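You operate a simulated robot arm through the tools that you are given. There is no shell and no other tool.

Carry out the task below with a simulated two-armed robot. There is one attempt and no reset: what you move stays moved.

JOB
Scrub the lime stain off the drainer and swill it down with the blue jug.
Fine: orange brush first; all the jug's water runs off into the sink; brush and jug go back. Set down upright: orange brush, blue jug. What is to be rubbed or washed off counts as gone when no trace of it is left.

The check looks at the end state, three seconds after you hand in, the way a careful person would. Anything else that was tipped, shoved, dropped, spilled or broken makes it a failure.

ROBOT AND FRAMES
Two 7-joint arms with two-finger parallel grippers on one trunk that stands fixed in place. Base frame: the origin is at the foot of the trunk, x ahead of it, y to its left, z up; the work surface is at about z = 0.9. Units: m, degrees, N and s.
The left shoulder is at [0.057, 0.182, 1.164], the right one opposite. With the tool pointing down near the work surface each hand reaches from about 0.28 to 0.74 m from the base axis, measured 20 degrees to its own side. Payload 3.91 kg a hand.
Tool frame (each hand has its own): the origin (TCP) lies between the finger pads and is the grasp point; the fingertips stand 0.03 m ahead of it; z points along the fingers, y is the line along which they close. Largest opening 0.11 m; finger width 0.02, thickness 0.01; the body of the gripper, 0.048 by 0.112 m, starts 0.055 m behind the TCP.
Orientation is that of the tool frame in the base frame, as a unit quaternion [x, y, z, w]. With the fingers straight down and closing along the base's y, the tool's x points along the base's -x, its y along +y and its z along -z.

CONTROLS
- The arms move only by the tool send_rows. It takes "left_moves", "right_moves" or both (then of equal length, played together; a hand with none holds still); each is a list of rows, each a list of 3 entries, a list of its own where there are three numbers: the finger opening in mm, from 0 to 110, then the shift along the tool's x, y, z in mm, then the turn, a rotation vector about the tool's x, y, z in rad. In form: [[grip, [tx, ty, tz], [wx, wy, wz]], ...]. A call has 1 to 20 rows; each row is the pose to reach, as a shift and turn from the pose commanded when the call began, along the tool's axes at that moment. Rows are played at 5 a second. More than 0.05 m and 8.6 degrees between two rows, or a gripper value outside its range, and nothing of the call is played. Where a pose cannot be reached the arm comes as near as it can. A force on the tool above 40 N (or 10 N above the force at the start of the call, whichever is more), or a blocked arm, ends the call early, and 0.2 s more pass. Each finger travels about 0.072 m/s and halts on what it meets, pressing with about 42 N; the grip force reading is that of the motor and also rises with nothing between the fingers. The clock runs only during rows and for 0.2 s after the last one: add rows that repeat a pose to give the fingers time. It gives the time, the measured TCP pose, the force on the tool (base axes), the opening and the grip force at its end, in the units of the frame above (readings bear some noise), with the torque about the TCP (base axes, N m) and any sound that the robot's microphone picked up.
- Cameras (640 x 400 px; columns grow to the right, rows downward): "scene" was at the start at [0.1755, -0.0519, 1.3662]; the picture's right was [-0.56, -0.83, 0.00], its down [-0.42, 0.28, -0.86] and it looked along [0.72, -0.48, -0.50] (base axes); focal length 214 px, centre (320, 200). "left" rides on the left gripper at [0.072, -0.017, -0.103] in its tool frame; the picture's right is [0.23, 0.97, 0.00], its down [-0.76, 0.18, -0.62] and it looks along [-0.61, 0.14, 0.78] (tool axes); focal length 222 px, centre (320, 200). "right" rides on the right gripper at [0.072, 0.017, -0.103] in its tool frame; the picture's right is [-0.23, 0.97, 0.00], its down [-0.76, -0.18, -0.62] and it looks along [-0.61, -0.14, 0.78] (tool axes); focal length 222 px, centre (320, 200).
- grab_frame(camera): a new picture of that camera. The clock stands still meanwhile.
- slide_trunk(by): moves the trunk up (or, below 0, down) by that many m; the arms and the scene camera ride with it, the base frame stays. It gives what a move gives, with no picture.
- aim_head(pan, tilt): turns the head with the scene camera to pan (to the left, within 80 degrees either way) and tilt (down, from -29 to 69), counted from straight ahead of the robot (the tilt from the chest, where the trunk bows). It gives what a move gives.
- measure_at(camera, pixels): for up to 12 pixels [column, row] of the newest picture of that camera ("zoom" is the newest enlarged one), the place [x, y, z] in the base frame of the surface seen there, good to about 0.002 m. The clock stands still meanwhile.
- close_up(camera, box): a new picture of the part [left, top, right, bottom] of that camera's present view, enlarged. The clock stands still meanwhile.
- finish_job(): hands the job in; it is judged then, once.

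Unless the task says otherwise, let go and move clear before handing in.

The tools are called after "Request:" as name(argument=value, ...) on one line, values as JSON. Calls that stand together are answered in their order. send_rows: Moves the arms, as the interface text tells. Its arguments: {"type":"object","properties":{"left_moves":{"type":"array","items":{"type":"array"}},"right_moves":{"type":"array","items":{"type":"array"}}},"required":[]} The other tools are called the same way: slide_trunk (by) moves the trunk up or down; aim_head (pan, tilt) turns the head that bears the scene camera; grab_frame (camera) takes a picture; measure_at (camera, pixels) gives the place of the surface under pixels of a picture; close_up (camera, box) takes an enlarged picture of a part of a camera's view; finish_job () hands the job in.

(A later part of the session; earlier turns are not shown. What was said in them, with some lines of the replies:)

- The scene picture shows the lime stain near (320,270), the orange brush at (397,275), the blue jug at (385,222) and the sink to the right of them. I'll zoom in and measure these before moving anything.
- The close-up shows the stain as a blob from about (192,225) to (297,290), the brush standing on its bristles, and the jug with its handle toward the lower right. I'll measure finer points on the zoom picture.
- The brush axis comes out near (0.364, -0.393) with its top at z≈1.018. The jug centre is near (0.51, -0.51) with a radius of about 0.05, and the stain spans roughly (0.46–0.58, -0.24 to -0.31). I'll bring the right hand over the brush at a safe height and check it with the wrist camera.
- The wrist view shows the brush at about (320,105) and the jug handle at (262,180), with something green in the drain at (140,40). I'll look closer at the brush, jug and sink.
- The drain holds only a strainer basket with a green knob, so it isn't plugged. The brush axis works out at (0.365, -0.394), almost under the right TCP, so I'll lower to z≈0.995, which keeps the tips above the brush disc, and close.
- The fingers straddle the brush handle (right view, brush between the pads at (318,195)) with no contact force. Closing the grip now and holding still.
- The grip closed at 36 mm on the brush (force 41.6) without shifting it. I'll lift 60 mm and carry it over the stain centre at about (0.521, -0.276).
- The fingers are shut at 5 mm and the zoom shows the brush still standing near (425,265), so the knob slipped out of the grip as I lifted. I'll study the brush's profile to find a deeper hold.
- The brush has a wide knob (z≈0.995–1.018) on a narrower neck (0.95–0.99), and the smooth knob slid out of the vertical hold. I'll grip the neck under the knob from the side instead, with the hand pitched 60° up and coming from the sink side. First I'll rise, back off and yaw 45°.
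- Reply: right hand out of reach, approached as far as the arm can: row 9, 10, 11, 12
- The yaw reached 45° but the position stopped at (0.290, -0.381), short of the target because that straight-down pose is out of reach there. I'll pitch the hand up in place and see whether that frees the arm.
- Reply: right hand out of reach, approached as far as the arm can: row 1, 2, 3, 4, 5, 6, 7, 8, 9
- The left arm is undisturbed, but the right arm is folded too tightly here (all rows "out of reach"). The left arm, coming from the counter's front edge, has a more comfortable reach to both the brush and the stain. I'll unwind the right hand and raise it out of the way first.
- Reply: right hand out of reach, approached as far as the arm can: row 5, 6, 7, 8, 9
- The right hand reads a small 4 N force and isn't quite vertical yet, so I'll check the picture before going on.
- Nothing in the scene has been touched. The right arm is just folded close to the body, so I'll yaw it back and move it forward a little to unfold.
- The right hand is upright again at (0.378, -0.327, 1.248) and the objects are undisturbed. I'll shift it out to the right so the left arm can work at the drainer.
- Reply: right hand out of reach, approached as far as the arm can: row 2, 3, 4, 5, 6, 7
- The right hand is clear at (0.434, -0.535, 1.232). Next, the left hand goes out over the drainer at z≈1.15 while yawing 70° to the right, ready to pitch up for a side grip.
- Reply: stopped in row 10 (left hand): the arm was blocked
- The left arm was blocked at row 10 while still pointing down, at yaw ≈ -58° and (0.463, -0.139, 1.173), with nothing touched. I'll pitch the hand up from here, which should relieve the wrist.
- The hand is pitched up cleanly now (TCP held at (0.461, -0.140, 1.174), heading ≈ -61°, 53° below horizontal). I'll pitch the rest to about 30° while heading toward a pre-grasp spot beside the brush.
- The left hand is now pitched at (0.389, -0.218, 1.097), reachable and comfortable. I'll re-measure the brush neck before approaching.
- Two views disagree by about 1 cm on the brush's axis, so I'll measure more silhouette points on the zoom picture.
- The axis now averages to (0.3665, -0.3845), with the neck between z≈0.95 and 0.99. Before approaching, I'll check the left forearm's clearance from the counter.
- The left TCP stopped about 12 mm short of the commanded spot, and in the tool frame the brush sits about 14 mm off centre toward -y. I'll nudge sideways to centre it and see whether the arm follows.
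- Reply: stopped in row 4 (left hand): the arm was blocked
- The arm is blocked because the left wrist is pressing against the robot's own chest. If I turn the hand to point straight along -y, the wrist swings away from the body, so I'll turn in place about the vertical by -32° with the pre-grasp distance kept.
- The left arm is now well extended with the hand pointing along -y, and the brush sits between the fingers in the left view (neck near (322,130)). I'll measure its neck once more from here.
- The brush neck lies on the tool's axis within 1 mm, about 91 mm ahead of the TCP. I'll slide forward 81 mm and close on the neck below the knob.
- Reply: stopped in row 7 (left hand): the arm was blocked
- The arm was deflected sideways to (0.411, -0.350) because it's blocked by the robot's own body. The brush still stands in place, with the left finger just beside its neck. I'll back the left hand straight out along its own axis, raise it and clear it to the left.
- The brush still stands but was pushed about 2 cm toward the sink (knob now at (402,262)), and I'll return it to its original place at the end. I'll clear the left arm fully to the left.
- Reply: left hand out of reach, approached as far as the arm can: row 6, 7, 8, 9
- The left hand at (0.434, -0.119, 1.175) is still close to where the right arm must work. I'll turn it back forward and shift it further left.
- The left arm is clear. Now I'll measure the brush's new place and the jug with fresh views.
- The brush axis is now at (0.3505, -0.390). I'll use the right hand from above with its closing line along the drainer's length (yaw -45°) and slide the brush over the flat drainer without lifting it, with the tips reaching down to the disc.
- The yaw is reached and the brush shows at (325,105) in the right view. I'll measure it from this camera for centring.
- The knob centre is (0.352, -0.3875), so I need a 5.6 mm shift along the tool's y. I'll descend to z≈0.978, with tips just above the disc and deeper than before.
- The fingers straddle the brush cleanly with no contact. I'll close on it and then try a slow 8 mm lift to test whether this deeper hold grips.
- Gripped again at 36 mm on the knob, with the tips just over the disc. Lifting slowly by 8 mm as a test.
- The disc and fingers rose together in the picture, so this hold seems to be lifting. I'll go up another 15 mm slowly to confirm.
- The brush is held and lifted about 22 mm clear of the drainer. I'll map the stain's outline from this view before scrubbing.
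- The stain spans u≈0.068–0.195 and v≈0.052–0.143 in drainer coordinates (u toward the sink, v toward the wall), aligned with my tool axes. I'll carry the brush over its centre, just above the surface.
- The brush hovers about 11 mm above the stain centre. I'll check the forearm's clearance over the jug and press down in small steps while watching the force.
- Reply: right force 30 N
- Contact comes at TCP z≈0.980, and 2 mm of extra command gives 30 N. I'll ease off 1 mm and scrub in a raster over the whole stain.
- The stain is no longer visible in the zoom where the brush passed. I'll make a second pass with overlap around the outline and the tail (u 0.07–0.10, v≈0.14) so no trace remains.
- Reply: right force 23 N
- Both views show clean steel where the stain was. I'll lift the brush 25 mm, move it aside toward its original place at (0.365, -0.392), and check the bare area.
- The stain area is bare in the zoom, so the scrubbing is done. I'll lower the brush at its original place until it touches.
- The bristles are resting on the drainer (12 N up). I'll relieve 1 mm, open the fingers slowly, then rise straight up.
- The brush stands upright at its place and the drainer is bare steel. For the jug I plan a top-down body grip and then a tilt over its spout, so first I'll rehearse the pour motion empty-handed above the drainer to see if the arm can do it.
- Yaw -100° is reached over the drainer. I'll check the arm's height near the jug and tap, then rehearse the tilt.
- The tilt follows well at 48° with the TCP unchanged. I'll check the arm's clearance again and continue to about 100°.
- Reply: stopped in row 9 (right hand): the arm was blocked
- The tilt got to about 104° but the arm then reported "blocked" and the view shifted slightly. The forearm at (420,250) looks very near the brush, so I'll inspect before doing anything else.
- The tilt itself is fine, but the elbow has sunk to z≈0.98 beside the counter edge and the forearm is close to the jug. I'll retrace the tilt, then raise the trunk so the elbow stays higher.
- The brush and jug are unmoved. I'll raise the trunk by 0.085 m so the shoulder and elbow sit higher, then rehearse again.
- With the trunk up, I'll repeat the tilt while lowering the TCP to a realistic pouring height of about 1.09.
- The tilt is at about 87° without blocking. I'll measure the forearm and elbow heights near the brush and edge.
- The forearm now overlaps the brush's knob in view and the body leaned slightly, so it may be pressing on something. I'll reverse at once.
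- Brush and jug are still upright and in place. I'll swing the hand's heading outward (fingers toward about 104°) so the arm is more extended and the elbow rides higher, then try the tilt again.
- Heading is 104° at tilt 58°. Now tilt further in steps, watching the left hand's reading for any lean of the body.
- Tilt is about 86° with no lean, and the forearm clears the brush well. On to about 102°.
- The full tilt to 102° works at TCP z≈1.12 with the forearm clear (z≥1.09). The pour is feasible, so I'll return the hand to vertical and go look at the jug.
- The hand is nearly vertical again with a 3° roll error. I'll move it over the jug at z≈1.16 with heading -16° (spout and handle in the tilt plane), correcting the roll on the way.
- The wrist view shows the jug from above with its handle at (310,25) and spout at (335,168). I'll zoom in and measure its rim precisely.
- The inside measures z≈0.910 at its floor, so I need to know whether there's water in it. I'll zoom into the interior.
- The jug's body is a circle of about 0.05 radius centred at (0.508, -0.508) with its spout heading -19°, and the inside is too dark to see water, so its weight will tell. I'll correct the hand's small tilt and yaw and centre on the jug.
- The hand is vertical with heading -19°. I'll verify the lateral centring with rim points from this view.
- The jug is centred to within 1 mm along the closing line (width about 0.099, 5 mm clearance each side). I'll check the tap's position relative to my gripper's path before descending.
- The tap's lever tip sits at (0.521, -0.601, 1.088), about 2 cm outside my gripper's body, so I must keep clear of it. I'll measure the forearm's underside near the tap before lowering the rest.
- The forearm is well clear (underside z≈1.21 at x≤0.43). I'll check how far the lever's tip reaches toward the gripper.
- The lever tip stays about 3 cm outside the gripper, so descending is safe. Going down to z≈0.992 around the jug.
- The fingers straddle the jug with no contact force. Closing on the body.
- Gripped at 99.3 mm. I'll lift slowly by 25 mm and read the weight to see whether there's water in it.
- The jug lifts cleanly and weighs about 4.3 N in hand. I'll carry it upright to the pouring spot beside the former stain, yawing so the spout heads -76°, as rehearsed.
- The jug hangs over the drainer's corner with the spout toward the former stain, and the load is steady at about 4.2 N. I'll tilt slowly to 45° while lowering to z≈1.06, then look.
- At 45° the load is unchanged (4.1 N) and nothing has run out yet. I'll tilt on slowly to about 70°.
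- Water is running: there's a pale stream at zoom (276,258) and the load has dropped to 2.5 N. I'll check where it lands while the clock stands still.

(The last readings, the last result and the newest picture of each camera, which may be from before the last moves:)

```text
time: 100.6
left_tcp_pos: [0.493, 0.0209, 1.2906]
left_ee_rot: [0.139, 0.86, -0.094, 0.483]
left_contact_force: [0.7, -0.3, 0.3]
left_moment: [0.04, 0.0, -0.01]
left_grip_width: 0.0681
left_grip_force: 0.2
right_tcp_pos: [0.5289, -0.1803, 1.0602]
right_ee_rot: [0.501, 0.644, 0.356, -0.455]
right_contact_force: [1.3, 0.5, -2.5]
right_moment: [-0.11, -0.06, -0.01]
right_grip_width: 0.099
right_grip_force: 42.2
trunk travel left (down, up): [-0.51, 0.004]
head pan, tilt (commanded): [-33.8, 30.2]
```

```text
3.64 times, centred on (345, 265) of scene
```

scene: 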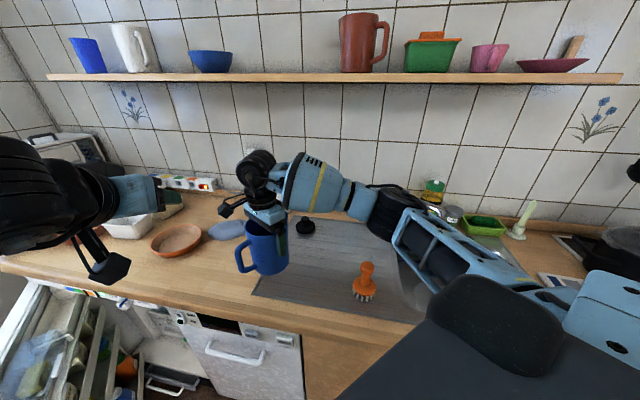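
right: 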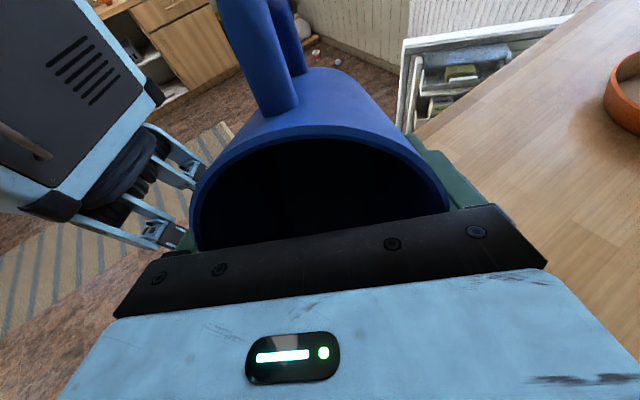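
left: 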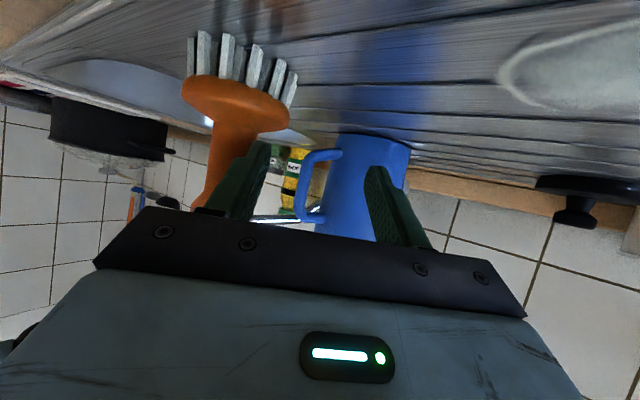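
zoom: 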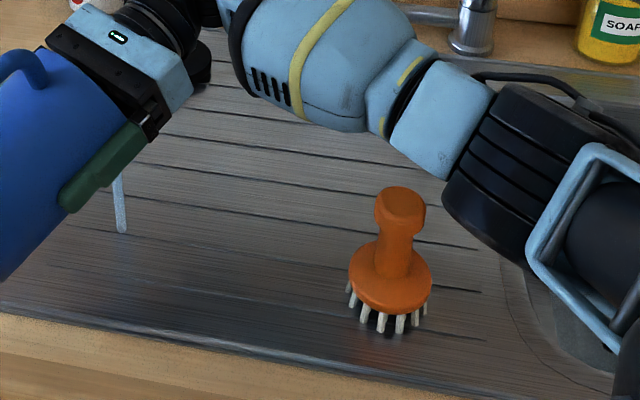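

The stream lands at (0.544, -0.242), inside the scrubbed area at its upstream end. I'll keep pouring slowly, tilting further and sweeping the stream across the area.

Request:
send_rows(right_moves=[[60, [0, 3, -6], [0, 0.03, 0]], [60, [1, 6, -12], [0, 0.06, 0]], [60, [1, 10, -18], [0, 0.09, 0]], [60, [2, 13, -24], [0, 0.12, 0]], [60, [3.6, 10, -26], [0, 0.15, 0]], [60, [7, 4, -25], [0, 0.18, 0]], [60, [10, -1, -23], [0, 0.21, 0]], [60, [14, -6, -21], [0, 0.24, 0]], [60, [16.5, -12, -19.5], [0, 0.27, 0]], [60, [20, -17, -18], [0, 0.3, 0]]])

Request:
close_up(camera="scene", box=[200, 150, 440, 330])

Request:
grab_frame(camera="scene")

```text
time: 102.8
left_tcp_pos: [0.4949, 0.0204, 1.29]
left_ee_rot: [0.139, 0.86, -0.094, 0.482]
left_contact_force: [-0.6, 0.5, 0.3]
left_moment: [0.02, 0.03, -0.02]
left_grip_width: 0.0679
left_grip_force: 0.2
right_tcp_pos: [0.5173, -0.1943, 1.0833]
right_ee_rot: [0.443, 0.57, 0.426, -0.546]
right_contact_force: [-0.2, 0.3, -2.1]
right_moment: [-0.07, -0.05, 0.01]
right_grip_width: 0.0986
right_grip_force: 41.4
trunk travel left (down, up): [-0.51, 0.004]
head pan, tilt (commanded): [-33.8, 30.2]
```

```text
2.22 times, centred on (320, 240) of scene
```

zoom: 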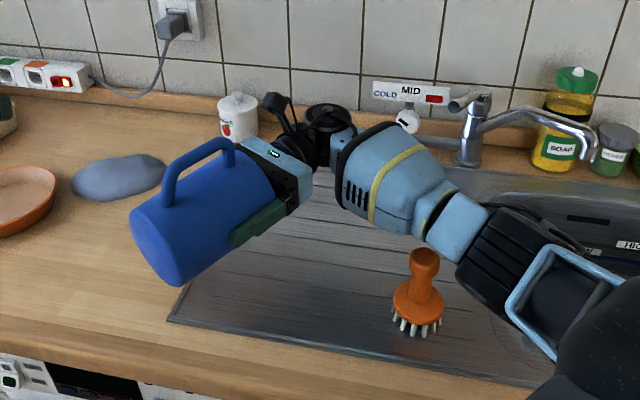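

```text
taken
```

scene: 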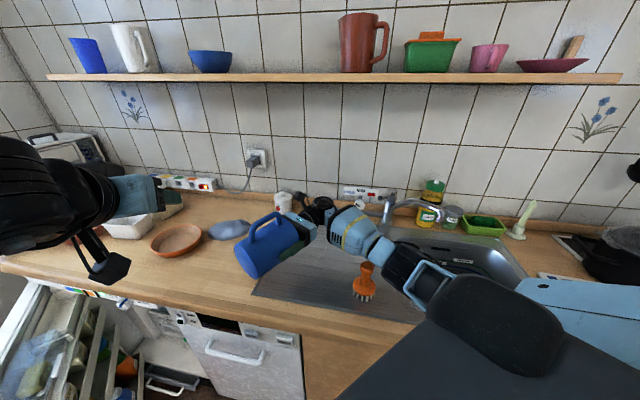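

The flow has stopped at 88° with the load at 2.1 N. I'll tilt on to about 103° (the rehearsed pose) and hold so every drop runs out.

Request:
send_rows(right_moves=[[60, [6, 3, 2], [0, 0.045, 0]], [60, [12, 5, 3], [0, 0.09, 0]], [60, [18, 8, 5], [0, 0.135, 0]], [60, [25, 10, 6], [0, 0.18, 0]], [60, [31, 13, 8], [0, 0.225, 0]], [60, [37, 15, 9.5], [0, 0.27, 0]], [60, [37, 15, 9.5], [0, 0.27, 0]], [60, [37, 15, 9.5], [0, 0.27, 0]], [60, [37, 15, 9.5], [0, 0.27, 0]], [60, [37, 15, 9.5], [0, 0.27, 0]]])

Request:
close_up(camera="scene", box=[200, 150, 440, 330])

```text
time: 105.0
left_tcp_pos: [0.4941, 0.0215, 1.2908]
left_ee_rot: [0.139, 0.86, -0.094, 0.482]
left_contact_force: [0.6, -0.1, -0.7]
left_moment: [-0.03, -0.01, -0.01]
left_grip_width: 0.0678
left_grip_force: 0.0
right_tcp_pos: [0.5278, -0.1794, 1.1215]
right_ee_rot: [-0.381, -0.491, -0.481, 0.619]
right_contact_force: [0.1, 0.0, -2.0]
right_moment: [-0.03, -0.03, 0.01]
right_grip_width: 0.0985
right_grip_force: 41.6
trunk travel left (down, up): [-0.51, 0.004]
head pan, tilt (commanded): [-33.8, 30.2]
```

```text
2.22 times, centred on (320, 240) of scene
```

zoom: 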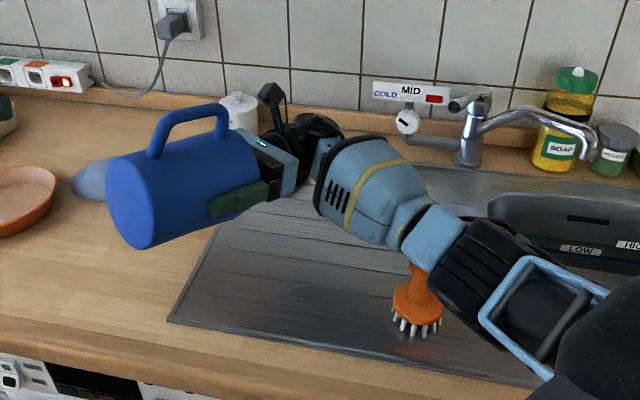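

The load is steady at 2.0 N at 103° tilt, so the jug is drained. I'll hold a moment longer, then bring it upright along the same path.

Request:
send_rows(right_moves=[[60, [0, 0, 0], [0, 0, 0]], [60, [0, 0, 0], [0, 0, 0]], [60, [0, 0, 0], [0, 0, 0]], [60, [0, 0, 0], [0, -0.1125, 0]], [60, [0, 0, 0], [0, -0.225, 0]], [60, [0, 0, 0], [0, -0.3375, 0]], [60, [0, 0, 0], [0, -0.45, 0]], [60, [0, 0, 0], [0, -0.5625, 0]], [60, [0, 0, 0], [0, -0.675, 0]], [60, [0, 0, 0], [0, -0.7875, 0]], [60, [0, 0, 0], [0, -0.9, 0]], [60, [0, 0, 0], [0, -1.0125, 0]], [60, [0, 0, 0], [0, -1.125, 0]], [60, [0, 0, 0], [0, -1.2375, 0]], [60, [0, 0, 0], [0, -1.35, 0]], [60, [0, 0, 0], [0, -1.4625, 0]], [60, [0, 0, 0], [0, -1.575, 0]], [60, [0, 0, 0], [0, -1.6875, 0]], [60, [0, 0, 0], [0, -1.8, 0]], [60, [0, 0, 0], [0, -1.8, 0]]])

Request:
grab_frame(camera="scene")

Request:
close_up(camera="scene", box=[230, 190, 450, 350])

```text
time: 109.2
left_tcp_pos: [0.4952, 0.0214, 1.2892]
left_ee_rot: [0.139, 0.86, -0.093, 0.482]
left_contact_force: [-0.9, 0.1, -0.7]
left_moment: [0.0, 0.0, 0.0]
left_grip_width: 0.0681
left_grip_force: 0.1
right_tcp_pos: [0.527, -0.1792, 1.1202]
right_ee_rot: [0.615, 0.789, 0.0, 0.001]
right_contact_force: [0.6, 0.5, -3.3]
right_moment: [-0.04, 0.01, -0.01]
right_grip_width: 0.0982
right_grip_force: 41.6
trunk travel left (down, up): [-0.51, 0.004]
head pan, tilt (commanded): [-33.8, 30.2]
```

```text
taken
```

scene: 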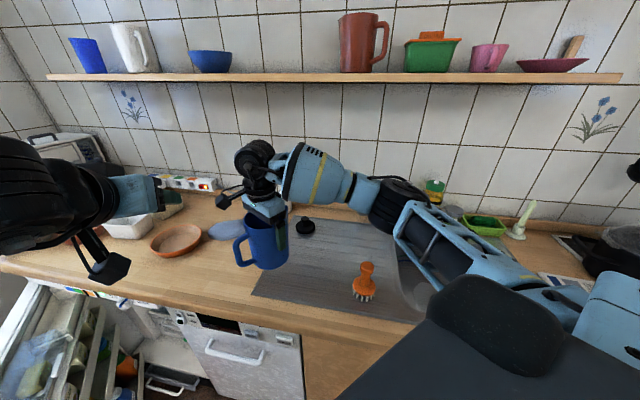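

```text
2.50 times, centred on (340, 270) of scene
```

zoom: 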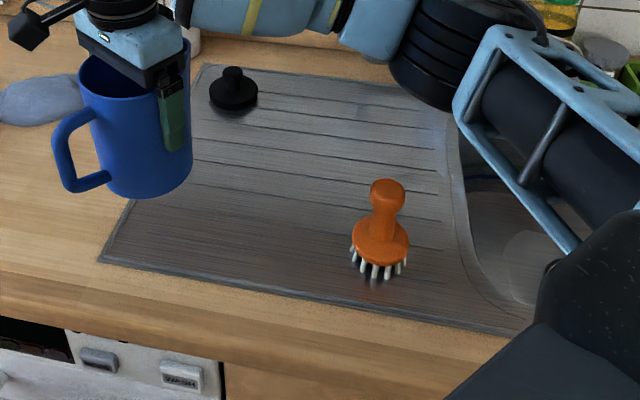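

Upright again, but the load now reads 3.3 N. I'll hold still and read it again to be sure the jug is empty.

Request:
send_rows(right_moves=[[60, [0, 0, 0], [0, 0, 0]], [60, [0, 0, 0], [0, 0, 0]], [60, [0, 0, 0], [0, 0, 0]]])

Request:
send_rows(right_moves=[[60, [0, 0, 0], [0, 0, 0]]])

Request:
send_rows(right_moves=[[60, [0, 0, 0], [0, 0, 0]]])

Request:
send_rows(right_moves=[[60, [0, 0, 0], [0, 0, 0]]])

```text
time: 110.0
left_tcp_pos: [0.4947, 0.021, 1.2884]
left_ee_rot: [0.139, 0.86, -0.093, 0.483]
left_contact_force: [-0.4, 0.0, -0.1]
left_moment: [-0.01, 0.0, 0.02]
left_grip_width: 0.0679
left_grip_force: 0.1
right_tcp_pos: [0.527, -0.1805, 1.1219]
right_ee_rot: [0.614, 0.789, 0.001, 0.0]
right_contact_force: [0.2, -0.5, -2.3]
right_moment: [0.0, 0.01, -0.01]
right_grip_width: 0.0982
right_grip_force: 41.8
trunk travel left (down, up): [-0.51, 0.004]
head pan, tilt (commanded): [-33.8, 30.2]
```

```text
time: 110.4
left_tcp_pos: [0.4945, 0.0217, 1.2893]
left_ee_rot: [0.138, 0.86, -0.093, 0.483]
left_contact_force: [0.2, -0.4, -0.4]
left_moment: [0.01, 0.02, -0.02]
left_grip_width: 0.0678
left_grip_force: 0.0
right_tcp_pos: [0.5287, -0.1801, 1.1216]
right_ee_rot: [0.614, 0.789, 0.0, 0.0]
right_contact_force: [0.9, -0.2, -2.1]
right_moment: [-0.05, -0.01, 0.0]
right_grip_width: 0.0983
right_grip_force: 41.8
trunk travel left (down, up): [-0.51, 0.004]
head pan, tilt (commanded): [-33.8, 30.2]
```

```text
time: 110.8
left_tcp_pos: [0.4941, 0.021, 1.2884]
left_ee_rot: [0.139, 0.86, -0.094, 0.482]
left_contact_force: [-0.4, 0.5, -1.0]
left_moment: [-0.02, 0.01, 0.01]
left_grip_width: 0.068
left_grip_force: 0.0
right_tcp_pos: [0.5277, -0.1788, 1.1214]
right_ee_rot: [0.614, 0.79, 0.001, 0.0]
right_contact_force: [0.2, 0.5, -0.9]
right_moment: [-0.03, -0.02, -0.03]
right_grip_width: 0.0983
right_grip_force: 41.5
trunk travel left (down, up): [-0.51, 0.004]
head pan, tilt (commanded): [-33.8, 30.2]
```

```text
time: 111.2
left_tcp_pos: [0.4947, 0.0212, 1.2886]
left_ee_rot: [0.139, 0.86, -0.094, 0.482]
left_contact_force: [-0.1, -0.3, -0.9]
left_moment: [0.0, 0.0, 0.0]
left_grip_width: 0.0682
left_grip_force: 0.1
right_tcp_pos: [0.5282, -0.1803, 1.1205]
right_ee_rot: [0.615, 0.789, 0.001, 0.001]
right_contact_force: [-0.3, 0.1, -2.2]
right_moment: [0.02, -0.01, -0.01]
right_grip_width: 0.0983
right_grip_force: 41.8
trunk travel left (down, up): [-0.51, 0.004]
head pan, tilt (commanded): [-33.8, 30.2]
```

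The readings average about 2 N, half the original load, so the water is all out. I'll carry the jug back over its original spot at (0.5095, -0.5075) with the original heading.

Request:
send_rows(right_moves=[[60, [-22, -7, 3], [0, 0, -0.07]], [60, [-45, -14, 6], [0, 0, -0.141]], [60, [-67, -21, 9], [0, 0, -0.212]], [60, [-89, -28, 12], [0, 0, -0.282]], [60, [-112, -35, 15], [0, 0, -0.353]], [60, [-134, -42, 18], [0, 0, -0.423]], [60, [-156, -49, 20], [0, 0, -0.494]], [60, [-179, -56, 23], [0, 0, -0.565]], [60, [-201, -63, 26], [0, 0, -0.635]], [60, [-223, -70, 29], [0, 0, -0.706]], [60, [-246, -77, 32], [0, 0, -0.776]], [60, [-268, -84, 35], [0, 0, -0.847]], [60, [-290, -91, 38], [0, 0, -0.917]], [60, [-313, -98.5, 41], [0, 0, -0.988]], [60, [-313, -98.5, 41], [0, 0, -0.988]]])

Request:
grab_frame(camera="scene")

Request:
grab_frame(camera="right")

Request:
close_up(camera="scene", box=[310, 130, 430, 270])

```text
time: 114.4
left_tcp_pos: [0.4953, 0.0217, 1.2886]
left_ee_rot: [0.139, 0.86, -0.093, 0.482]
left_contact_force: [-0.1, 0.2, -0.1]
left_moment: [-0.01, 0.03, 0.01]
left_grip_width: 0.0681
left_grip_force: 0.1
right_tcp_pos: [0.5082, -0.5074, 1.0788]
right_ee_rot: [0.165, 0.986, 0.001, 0.0]
right_contact_force: [0.3, 0.0, -1.3]
right_moment: [-0.02, 0.01, -0.02]
right_grip_width: 0.0983
right_grip_force: 41.8
trunk travel left (down, up): [-0.51, 0.004]
head pan, tilt (commanded): [-33.8, 30.2]
```

```text
taken
```

scene: 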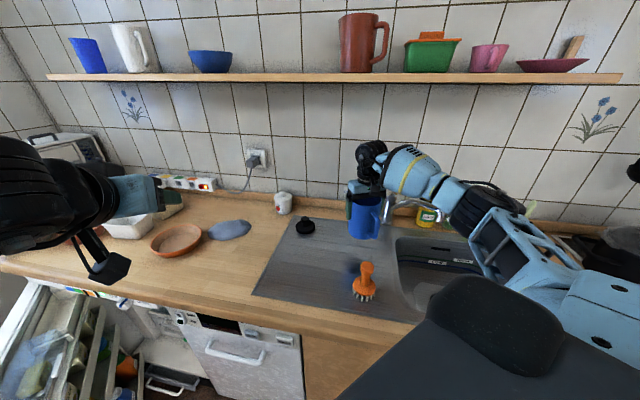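

```text
taken
```

right: 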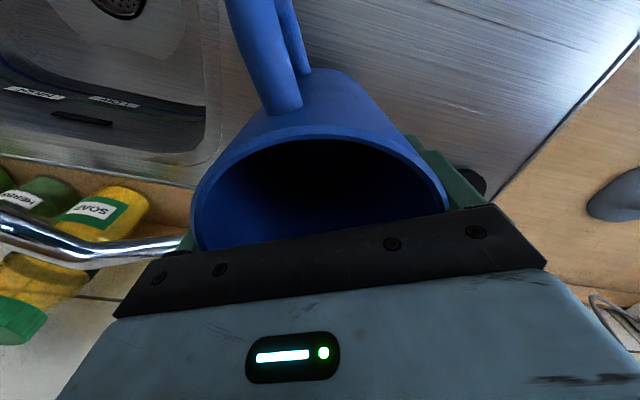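

```text
2.86 times, centred on (370, 200) of scene
```

zoom: 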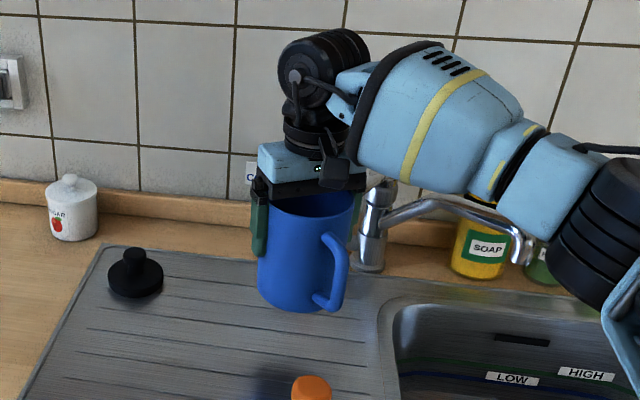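

The jug hangs upright over its spot. I'll lower it with a slow last stretch, watching for contact.

Request:
send_rows(right_moves=[[60, [-1, 0, 20], [0, 0, 0]], [60, [-1, 0, 40], [0, 0, 0]], [60, [-1, 0, 58], [0, 0, 0]], [60, [-1, 0, 70], [0, 0, 0]], [60, [-1, 0, 77], [0, 0, 0]], [60, [-1, 0, 80], [0, 0, 0]], [60, [-1, 0, 82], [0, 0, 0]], [60, [-1, 0, 82], [0, 0, 0]]])

Request:
close_up(camera="scene", box=[310, 130, 430, 270])

```text
time: 116.2
left_tcp_pos: [0.4948, 0.0201, 1.2886]
left_ee_rot: [0.138, 0.86, -0.093, 0.482]
left_contact_force: [-1.2, -0.4, 0.3]
left_moment: [0.0, 0.01, 0.0]
left_grip_width: 0.068
left_grip_force: 0.1
right_tcp_pos: [0.5112, -0.5082, 0.9974]
right_ee_rot: [0.167, 0.986, 0.001, 0.0]
right_contact_force: [-0.4, -0.9, -2.0]
right_moment: [0.01, -0.03, 0.02]
right_grip_width: 0.0981
right_grip_force: 41.9
trunk travel left (down, up): [-0.51, 0.004]
head pan, tilt (commanded): [-33.8, 30.2]
```

```text
2.86 times, centred on (370, 200) of scene
```

zoom: 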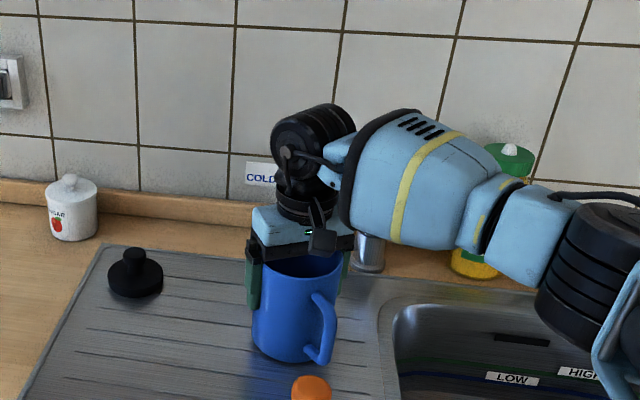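

It's still hanging (2.0 N down) at z=0.997. I'll lower by another 2 mm and check for contact.

Request:
send_rows(right_moves=[[60, [0, 0, 1], [0, 0, 0]], [60, [0, 0, 2], [0, 0, 0]], [60, [0, 0, 2], [0, 0, 0]]])

```text
time: 117.0
left_tcp_pos: [0.4938, 0.0217, 1.2901]
left_ee_rot: [0.139, 0.86, -0.093, 0.482]
left_contact_force: [-0.3, -0.2, 0.5]
left_moment: [0.0, 0.0, -0.02]
left_grip_width: 0.0681
left_grip_force: 0.1
right_tcp_pos: [0.5112, -0.5079, 0.9964]
right_ee_rot: [0.167, 0.986, 0.0, 0.001]
right_contact_force: [0.6, -2.0, 2.1]
right_moment: [0.0, 0.04, 0.07]
right_grip_width: 0.0982
right_grip_force: 42.3
trunk travel left (down, up): [-0.51, 0.004]
head pan, tilt (commanded): [-33.8, 30.2]
```

The load has flipped to +2.1 N, so the jug is standing on the drainer. I'll open slowly and rise straight up.

Request:
send_rows(right_moves=[[90, [0, 0, 0.5], [0, 0, 0]], [98, [0, 0, 0.5], [0, 0, 0]], [101, [0, 0, 0.5], [0, 0, 0]], [105, [0, 0, 0], [0, 0, 0]], [110, [0, 0, 0], [0, 0, 0]], [110, [0, 0, 0], [0, 0, 0]], [110, [0, 0, 0], [0, 0, 0]]])

Request:
grab_frame(camera="right")

Request:
close_up(camera="scene", box=[310, 130, 430, 270])

```text
time: 118.6
left_tcp_pos: [0.4943, 0.0215, 1.2887]
left_ee_rot: [0.14, 0.86, -0.094, 0.482]
left_contact_force: [-0.3, -0.2, 0.9]
left_moment: [-0.02, 0.01, 0.02]
left_grip_width: 0.0678
left_grip_force: 0.1
right_tcp_pos: [0.5117, -0.5084, 0.9941]
right_ee_rot: [0.167, 0.986, 0.001, 0.0]
right_contact_force: [-0.4, 0.1, 0.3]
right_moment: [-0.01, -0.01, 0.01]
right_grip_width: 0.1099
right_grip_force: 0.0
trunk travel left (down, up): [-0.51, 0.004]
head pan, tilt (commanded): [-33.8, 30.2]
```

```text
taken
```

right: 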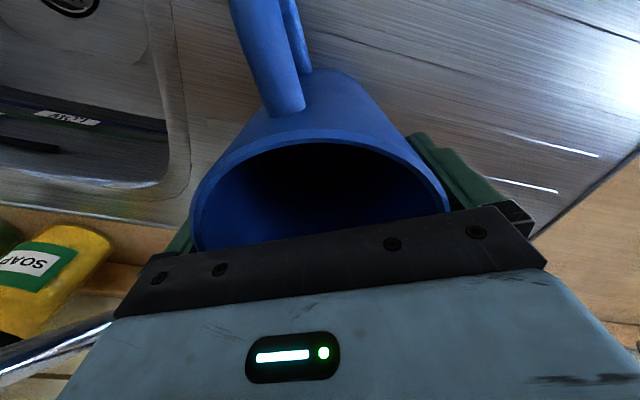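

```text
2.86 times, centred on (370, 200) of scene
```

zoom: 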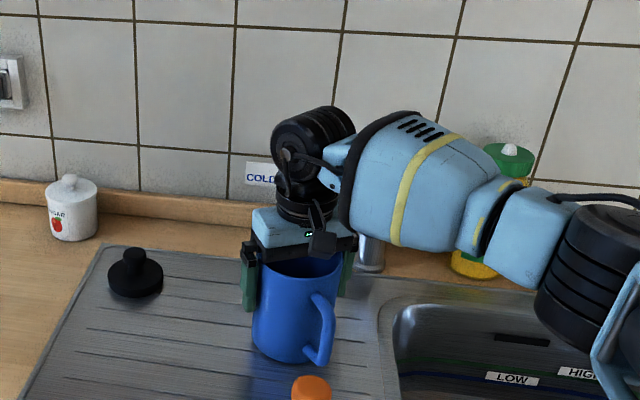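

Released with zero force and the fingers open on both sides. Rising straight up.

Request:
send_rows(right_moves=[[110, [0, 0, -8], [0, 0, 0]], [110, [0, 0, -18], [0, 0, 0]], [110, [0, 0, -30], [0, 0, 0]], [110, [0, 0, -45], [0, 0, 0]], [110, [0, 0, -65], [0, 0, 0]], [110, [0, 0, -90], [0, 0, 0]], [110, [0, 0, -120], [0, 0, 0]], [110, [0, 0, -150], [0, 0, 0]], [110, [0, 0, -190], [0, 0, 0]], [110, [0, 0, -190], [0, 0, 0]]])

Request:
grab_frame(camera="scene")

Request:
grab_frame(camera="right")

Request:
close_up(camera="scene", box=[240, 180, 460, 340])

```text
time: 120.8
left_tcp_pos: [0.4957, 0.0202, 1.2886]
left_ee_rot: [0.14, 0.86, -0.094, 0.481]
left_contact_force: [0.8, 0.0, 0.5]
left_moment: [0.03, 0.02, -0.01]
left_grip_width: 0.0679
left_grip_force: 0.0
right_tcp_pos: [0.5102, -0.5086, 1.1853]
right_ee_rot: [0.167, 0.986, 0.001, 0.0]
right_contact_force: [0.5, 0.1, -0.1]
right_moment: [0.03, 0.0, -0.02]
right_grip_width: 0.11
right_grip_force: 0.0
trunk travel left (down, up): [-0.51, 0.004]
head pan, tilt (commanded): [-33.8, 30.2]
```

```text
taken
```

scene: 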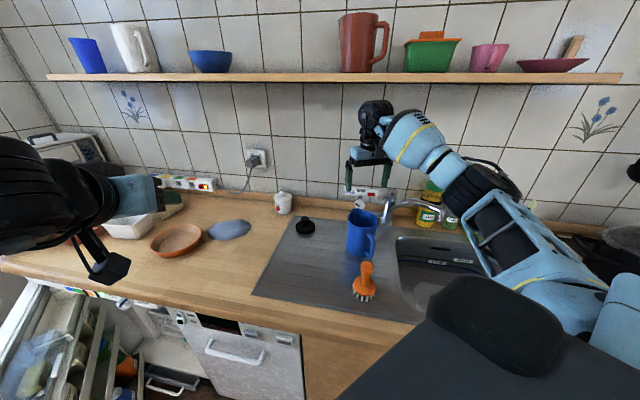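

```text
taken
```

right: 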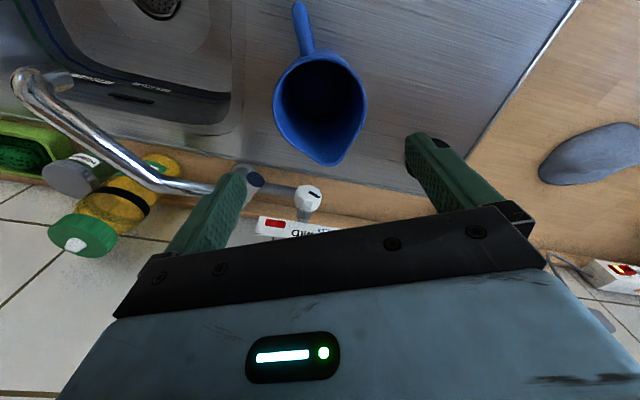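

```text
2.50 times, centred on (350, 260) of scene
```

zoom: 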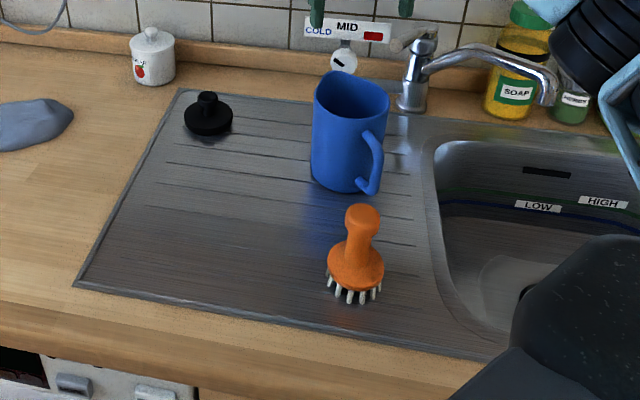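

Jug and brush stand upright in their places and the drainer looks clean. I'll look closer at the stain area, the counter edge below the pour spot, and the brush.

Request:
close_up(camera="scene", box=[250, 215, 350, 300])

Request:
close_up(camera="scene", box=[180, 210, 330, 340])

Request:
close_up(camera="scene", box=[330, 200, 450, 320])

Request:
close_up(camera="right", box=[360, 0, 640, 140])

```text
4.71 times, centred on (300, 258) of scene
```

zoom: 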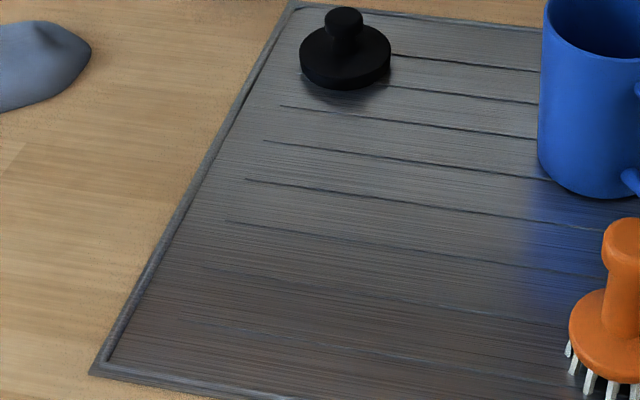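

```text
3.08 times, centred on (255, 275) of scene
```

zoom: 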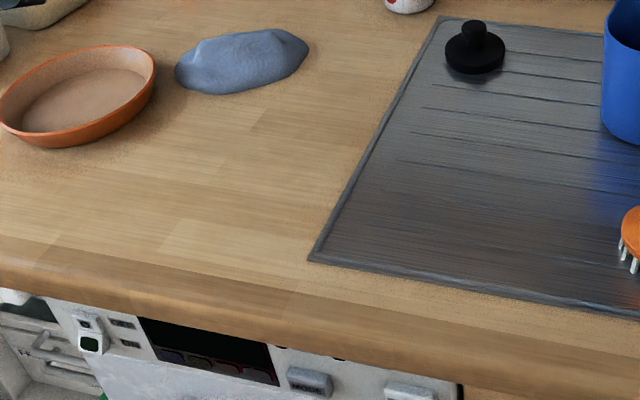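

```text
3.33 times, centred on (390, 260) of scene
```

zoom: 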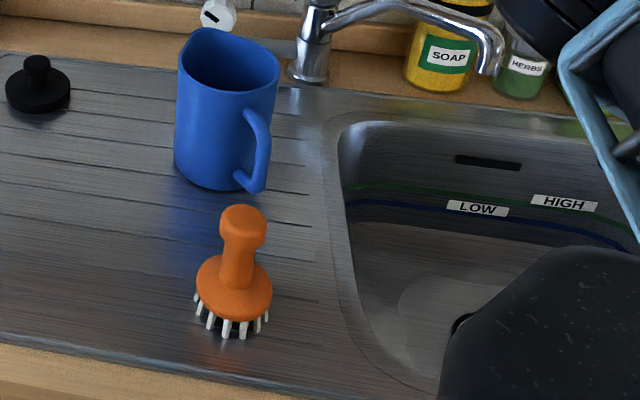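

```text
2.29 times, centred on (500, 70) of right
```

zoom: 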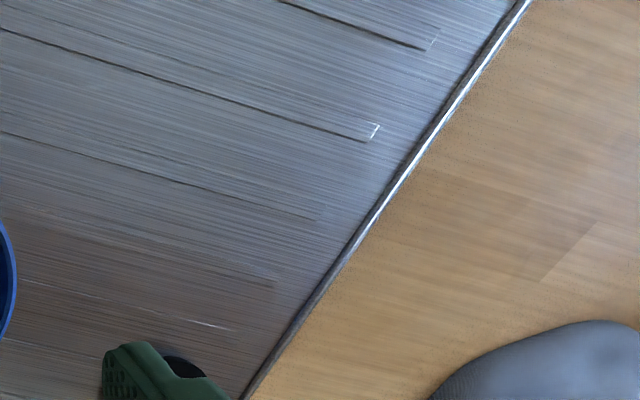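

Everything looks clean and dry around the drainer. I'll verify the brush's and jug's final positions and move the right hand up and clear.

Request:
send_rows(right_moves=[[100, [10, -3, -20], [0, 0, 0]], [90, [20, -7, -40], [0, 0, 0]], [80, [30, -10, -60], [0, 0, 0]], [80, [40, -14, -80], [0, 0, 0]], [80, [40, -14, -80], [0, 0, 0]]])

Request:
grab_frame(camera="scene")

Request:
close_up(camera="scene", box=[320, 200, 420, 310])

```text
time: 122.0
left_tcp_pos: [0.4948, 0.0211, 1.2885]
left_ee_rot: [0.138, 0.86, -0.093, 0.482]
left_contact_force: [-0.7, -0.2, -0.6]
left_moment: [-0.01, -0.05, 0.04]
left_grip_width: 0.0681
left_grip_force: 0.1
right_tcp_pos: [0.467, -0.5077, 1.2636]
right_ee_rot: [0.167, 0.986, 0.001, 0.0]
right_contact_force: [1.0, 0.5, -0.5]
right_moment: [0.03, 0.0, 0.01]
right_grip_width: 0.0801
right_grip_force: 0.0
trunk travel left (down, up): [-0.51, 0.004]
head pan, tilt (commanded): [-33.8, 30.2]
```

```text
taken
```

scene: 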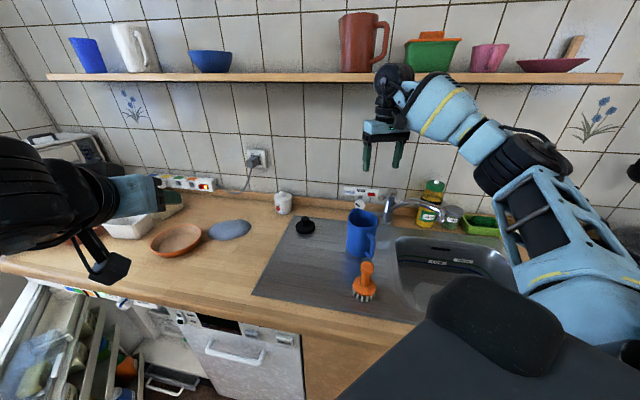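

```text
3.64 times, centred on (370, 255) of scene
```

zoom: 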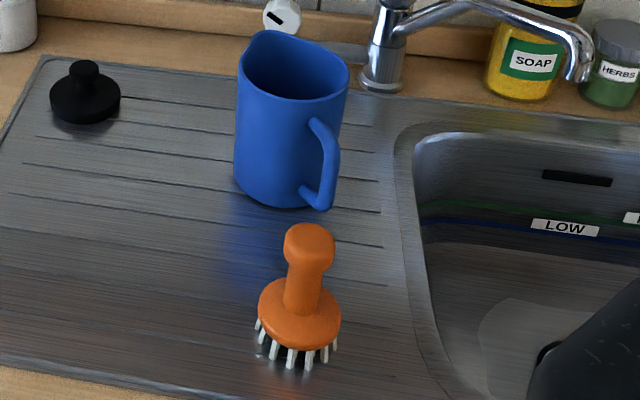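

Request:
measure_at(camera="zoom", pixels=[[310, 240], [262, 300], [337, 315], [300, 340], [290, 240], [334, 250], [240, 75], [348, 75], [330, 150]])

Request:
close_up(camera="scene", box=[390, 210, 530, 310])

```text
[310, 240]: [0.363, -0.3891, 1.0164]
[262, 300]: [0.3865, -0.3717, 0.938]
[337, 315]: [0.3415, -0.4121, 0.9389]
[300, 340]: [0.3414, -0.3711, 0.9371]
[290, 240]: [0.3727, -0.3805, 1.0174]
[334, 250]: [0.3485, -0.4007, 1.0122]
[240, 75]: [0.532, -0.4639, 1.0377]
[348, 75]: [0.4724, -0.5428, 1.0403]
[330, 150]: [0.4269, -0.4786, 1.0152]
```

```text
4.00 times, centred on (460, 260) of scene
```

zoom: 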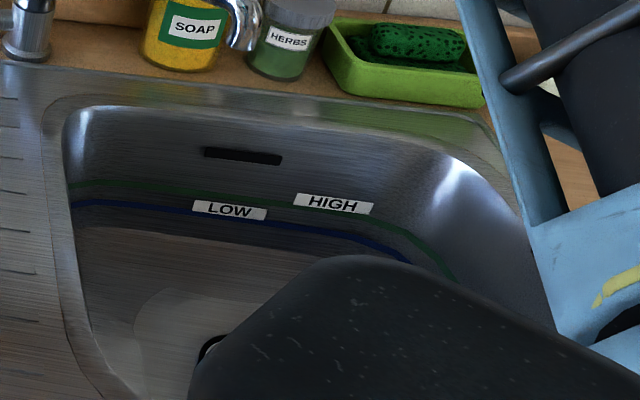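

The brush disc sits at (0.3865, -0.372)–(0.3415, -0.412), the same as at the start, and the jug stands on its original spot. The stain is gone, both hands are clear, and nothing else has moved, so I'm handing in.

Request:
finish_job()

```text
The job is handed in.
```

I scrubbed the lime stain off the drainer with the orange brush, then swilled the area with the jug. In the last close-ups no trace of the stain is left, and I've handed the job in.

- **Water:** I poured over the scrubbed area at the end away from the sink. The jug's load fell from about 4.2 N to 2 N and stayed there after I tipped it past horizontal, so I take it as empty. The water hardly shows in the pictures, so I didn't see it reach the sink. I saw none on the counter or the drainer afterwards.
- **Brush:** It is back upright where it started, to within a few millimetres. My first grip slipped as I lifted it, though it stayed standing. A later attempt with the left hand pushed it about 2 cm before I put it back.
- **Jug:** It stands upright on its original spot, facing the way it did before.
- **Rehearsal:** While trying the pour without the jug, the right arm came down very close to the brush and the counter edge and was stopped twice. Pictures afterwards showed the brush and jug had not moved.

The trunk is still raised by 0.085 m, and both hands are empty and clear of the drainer.
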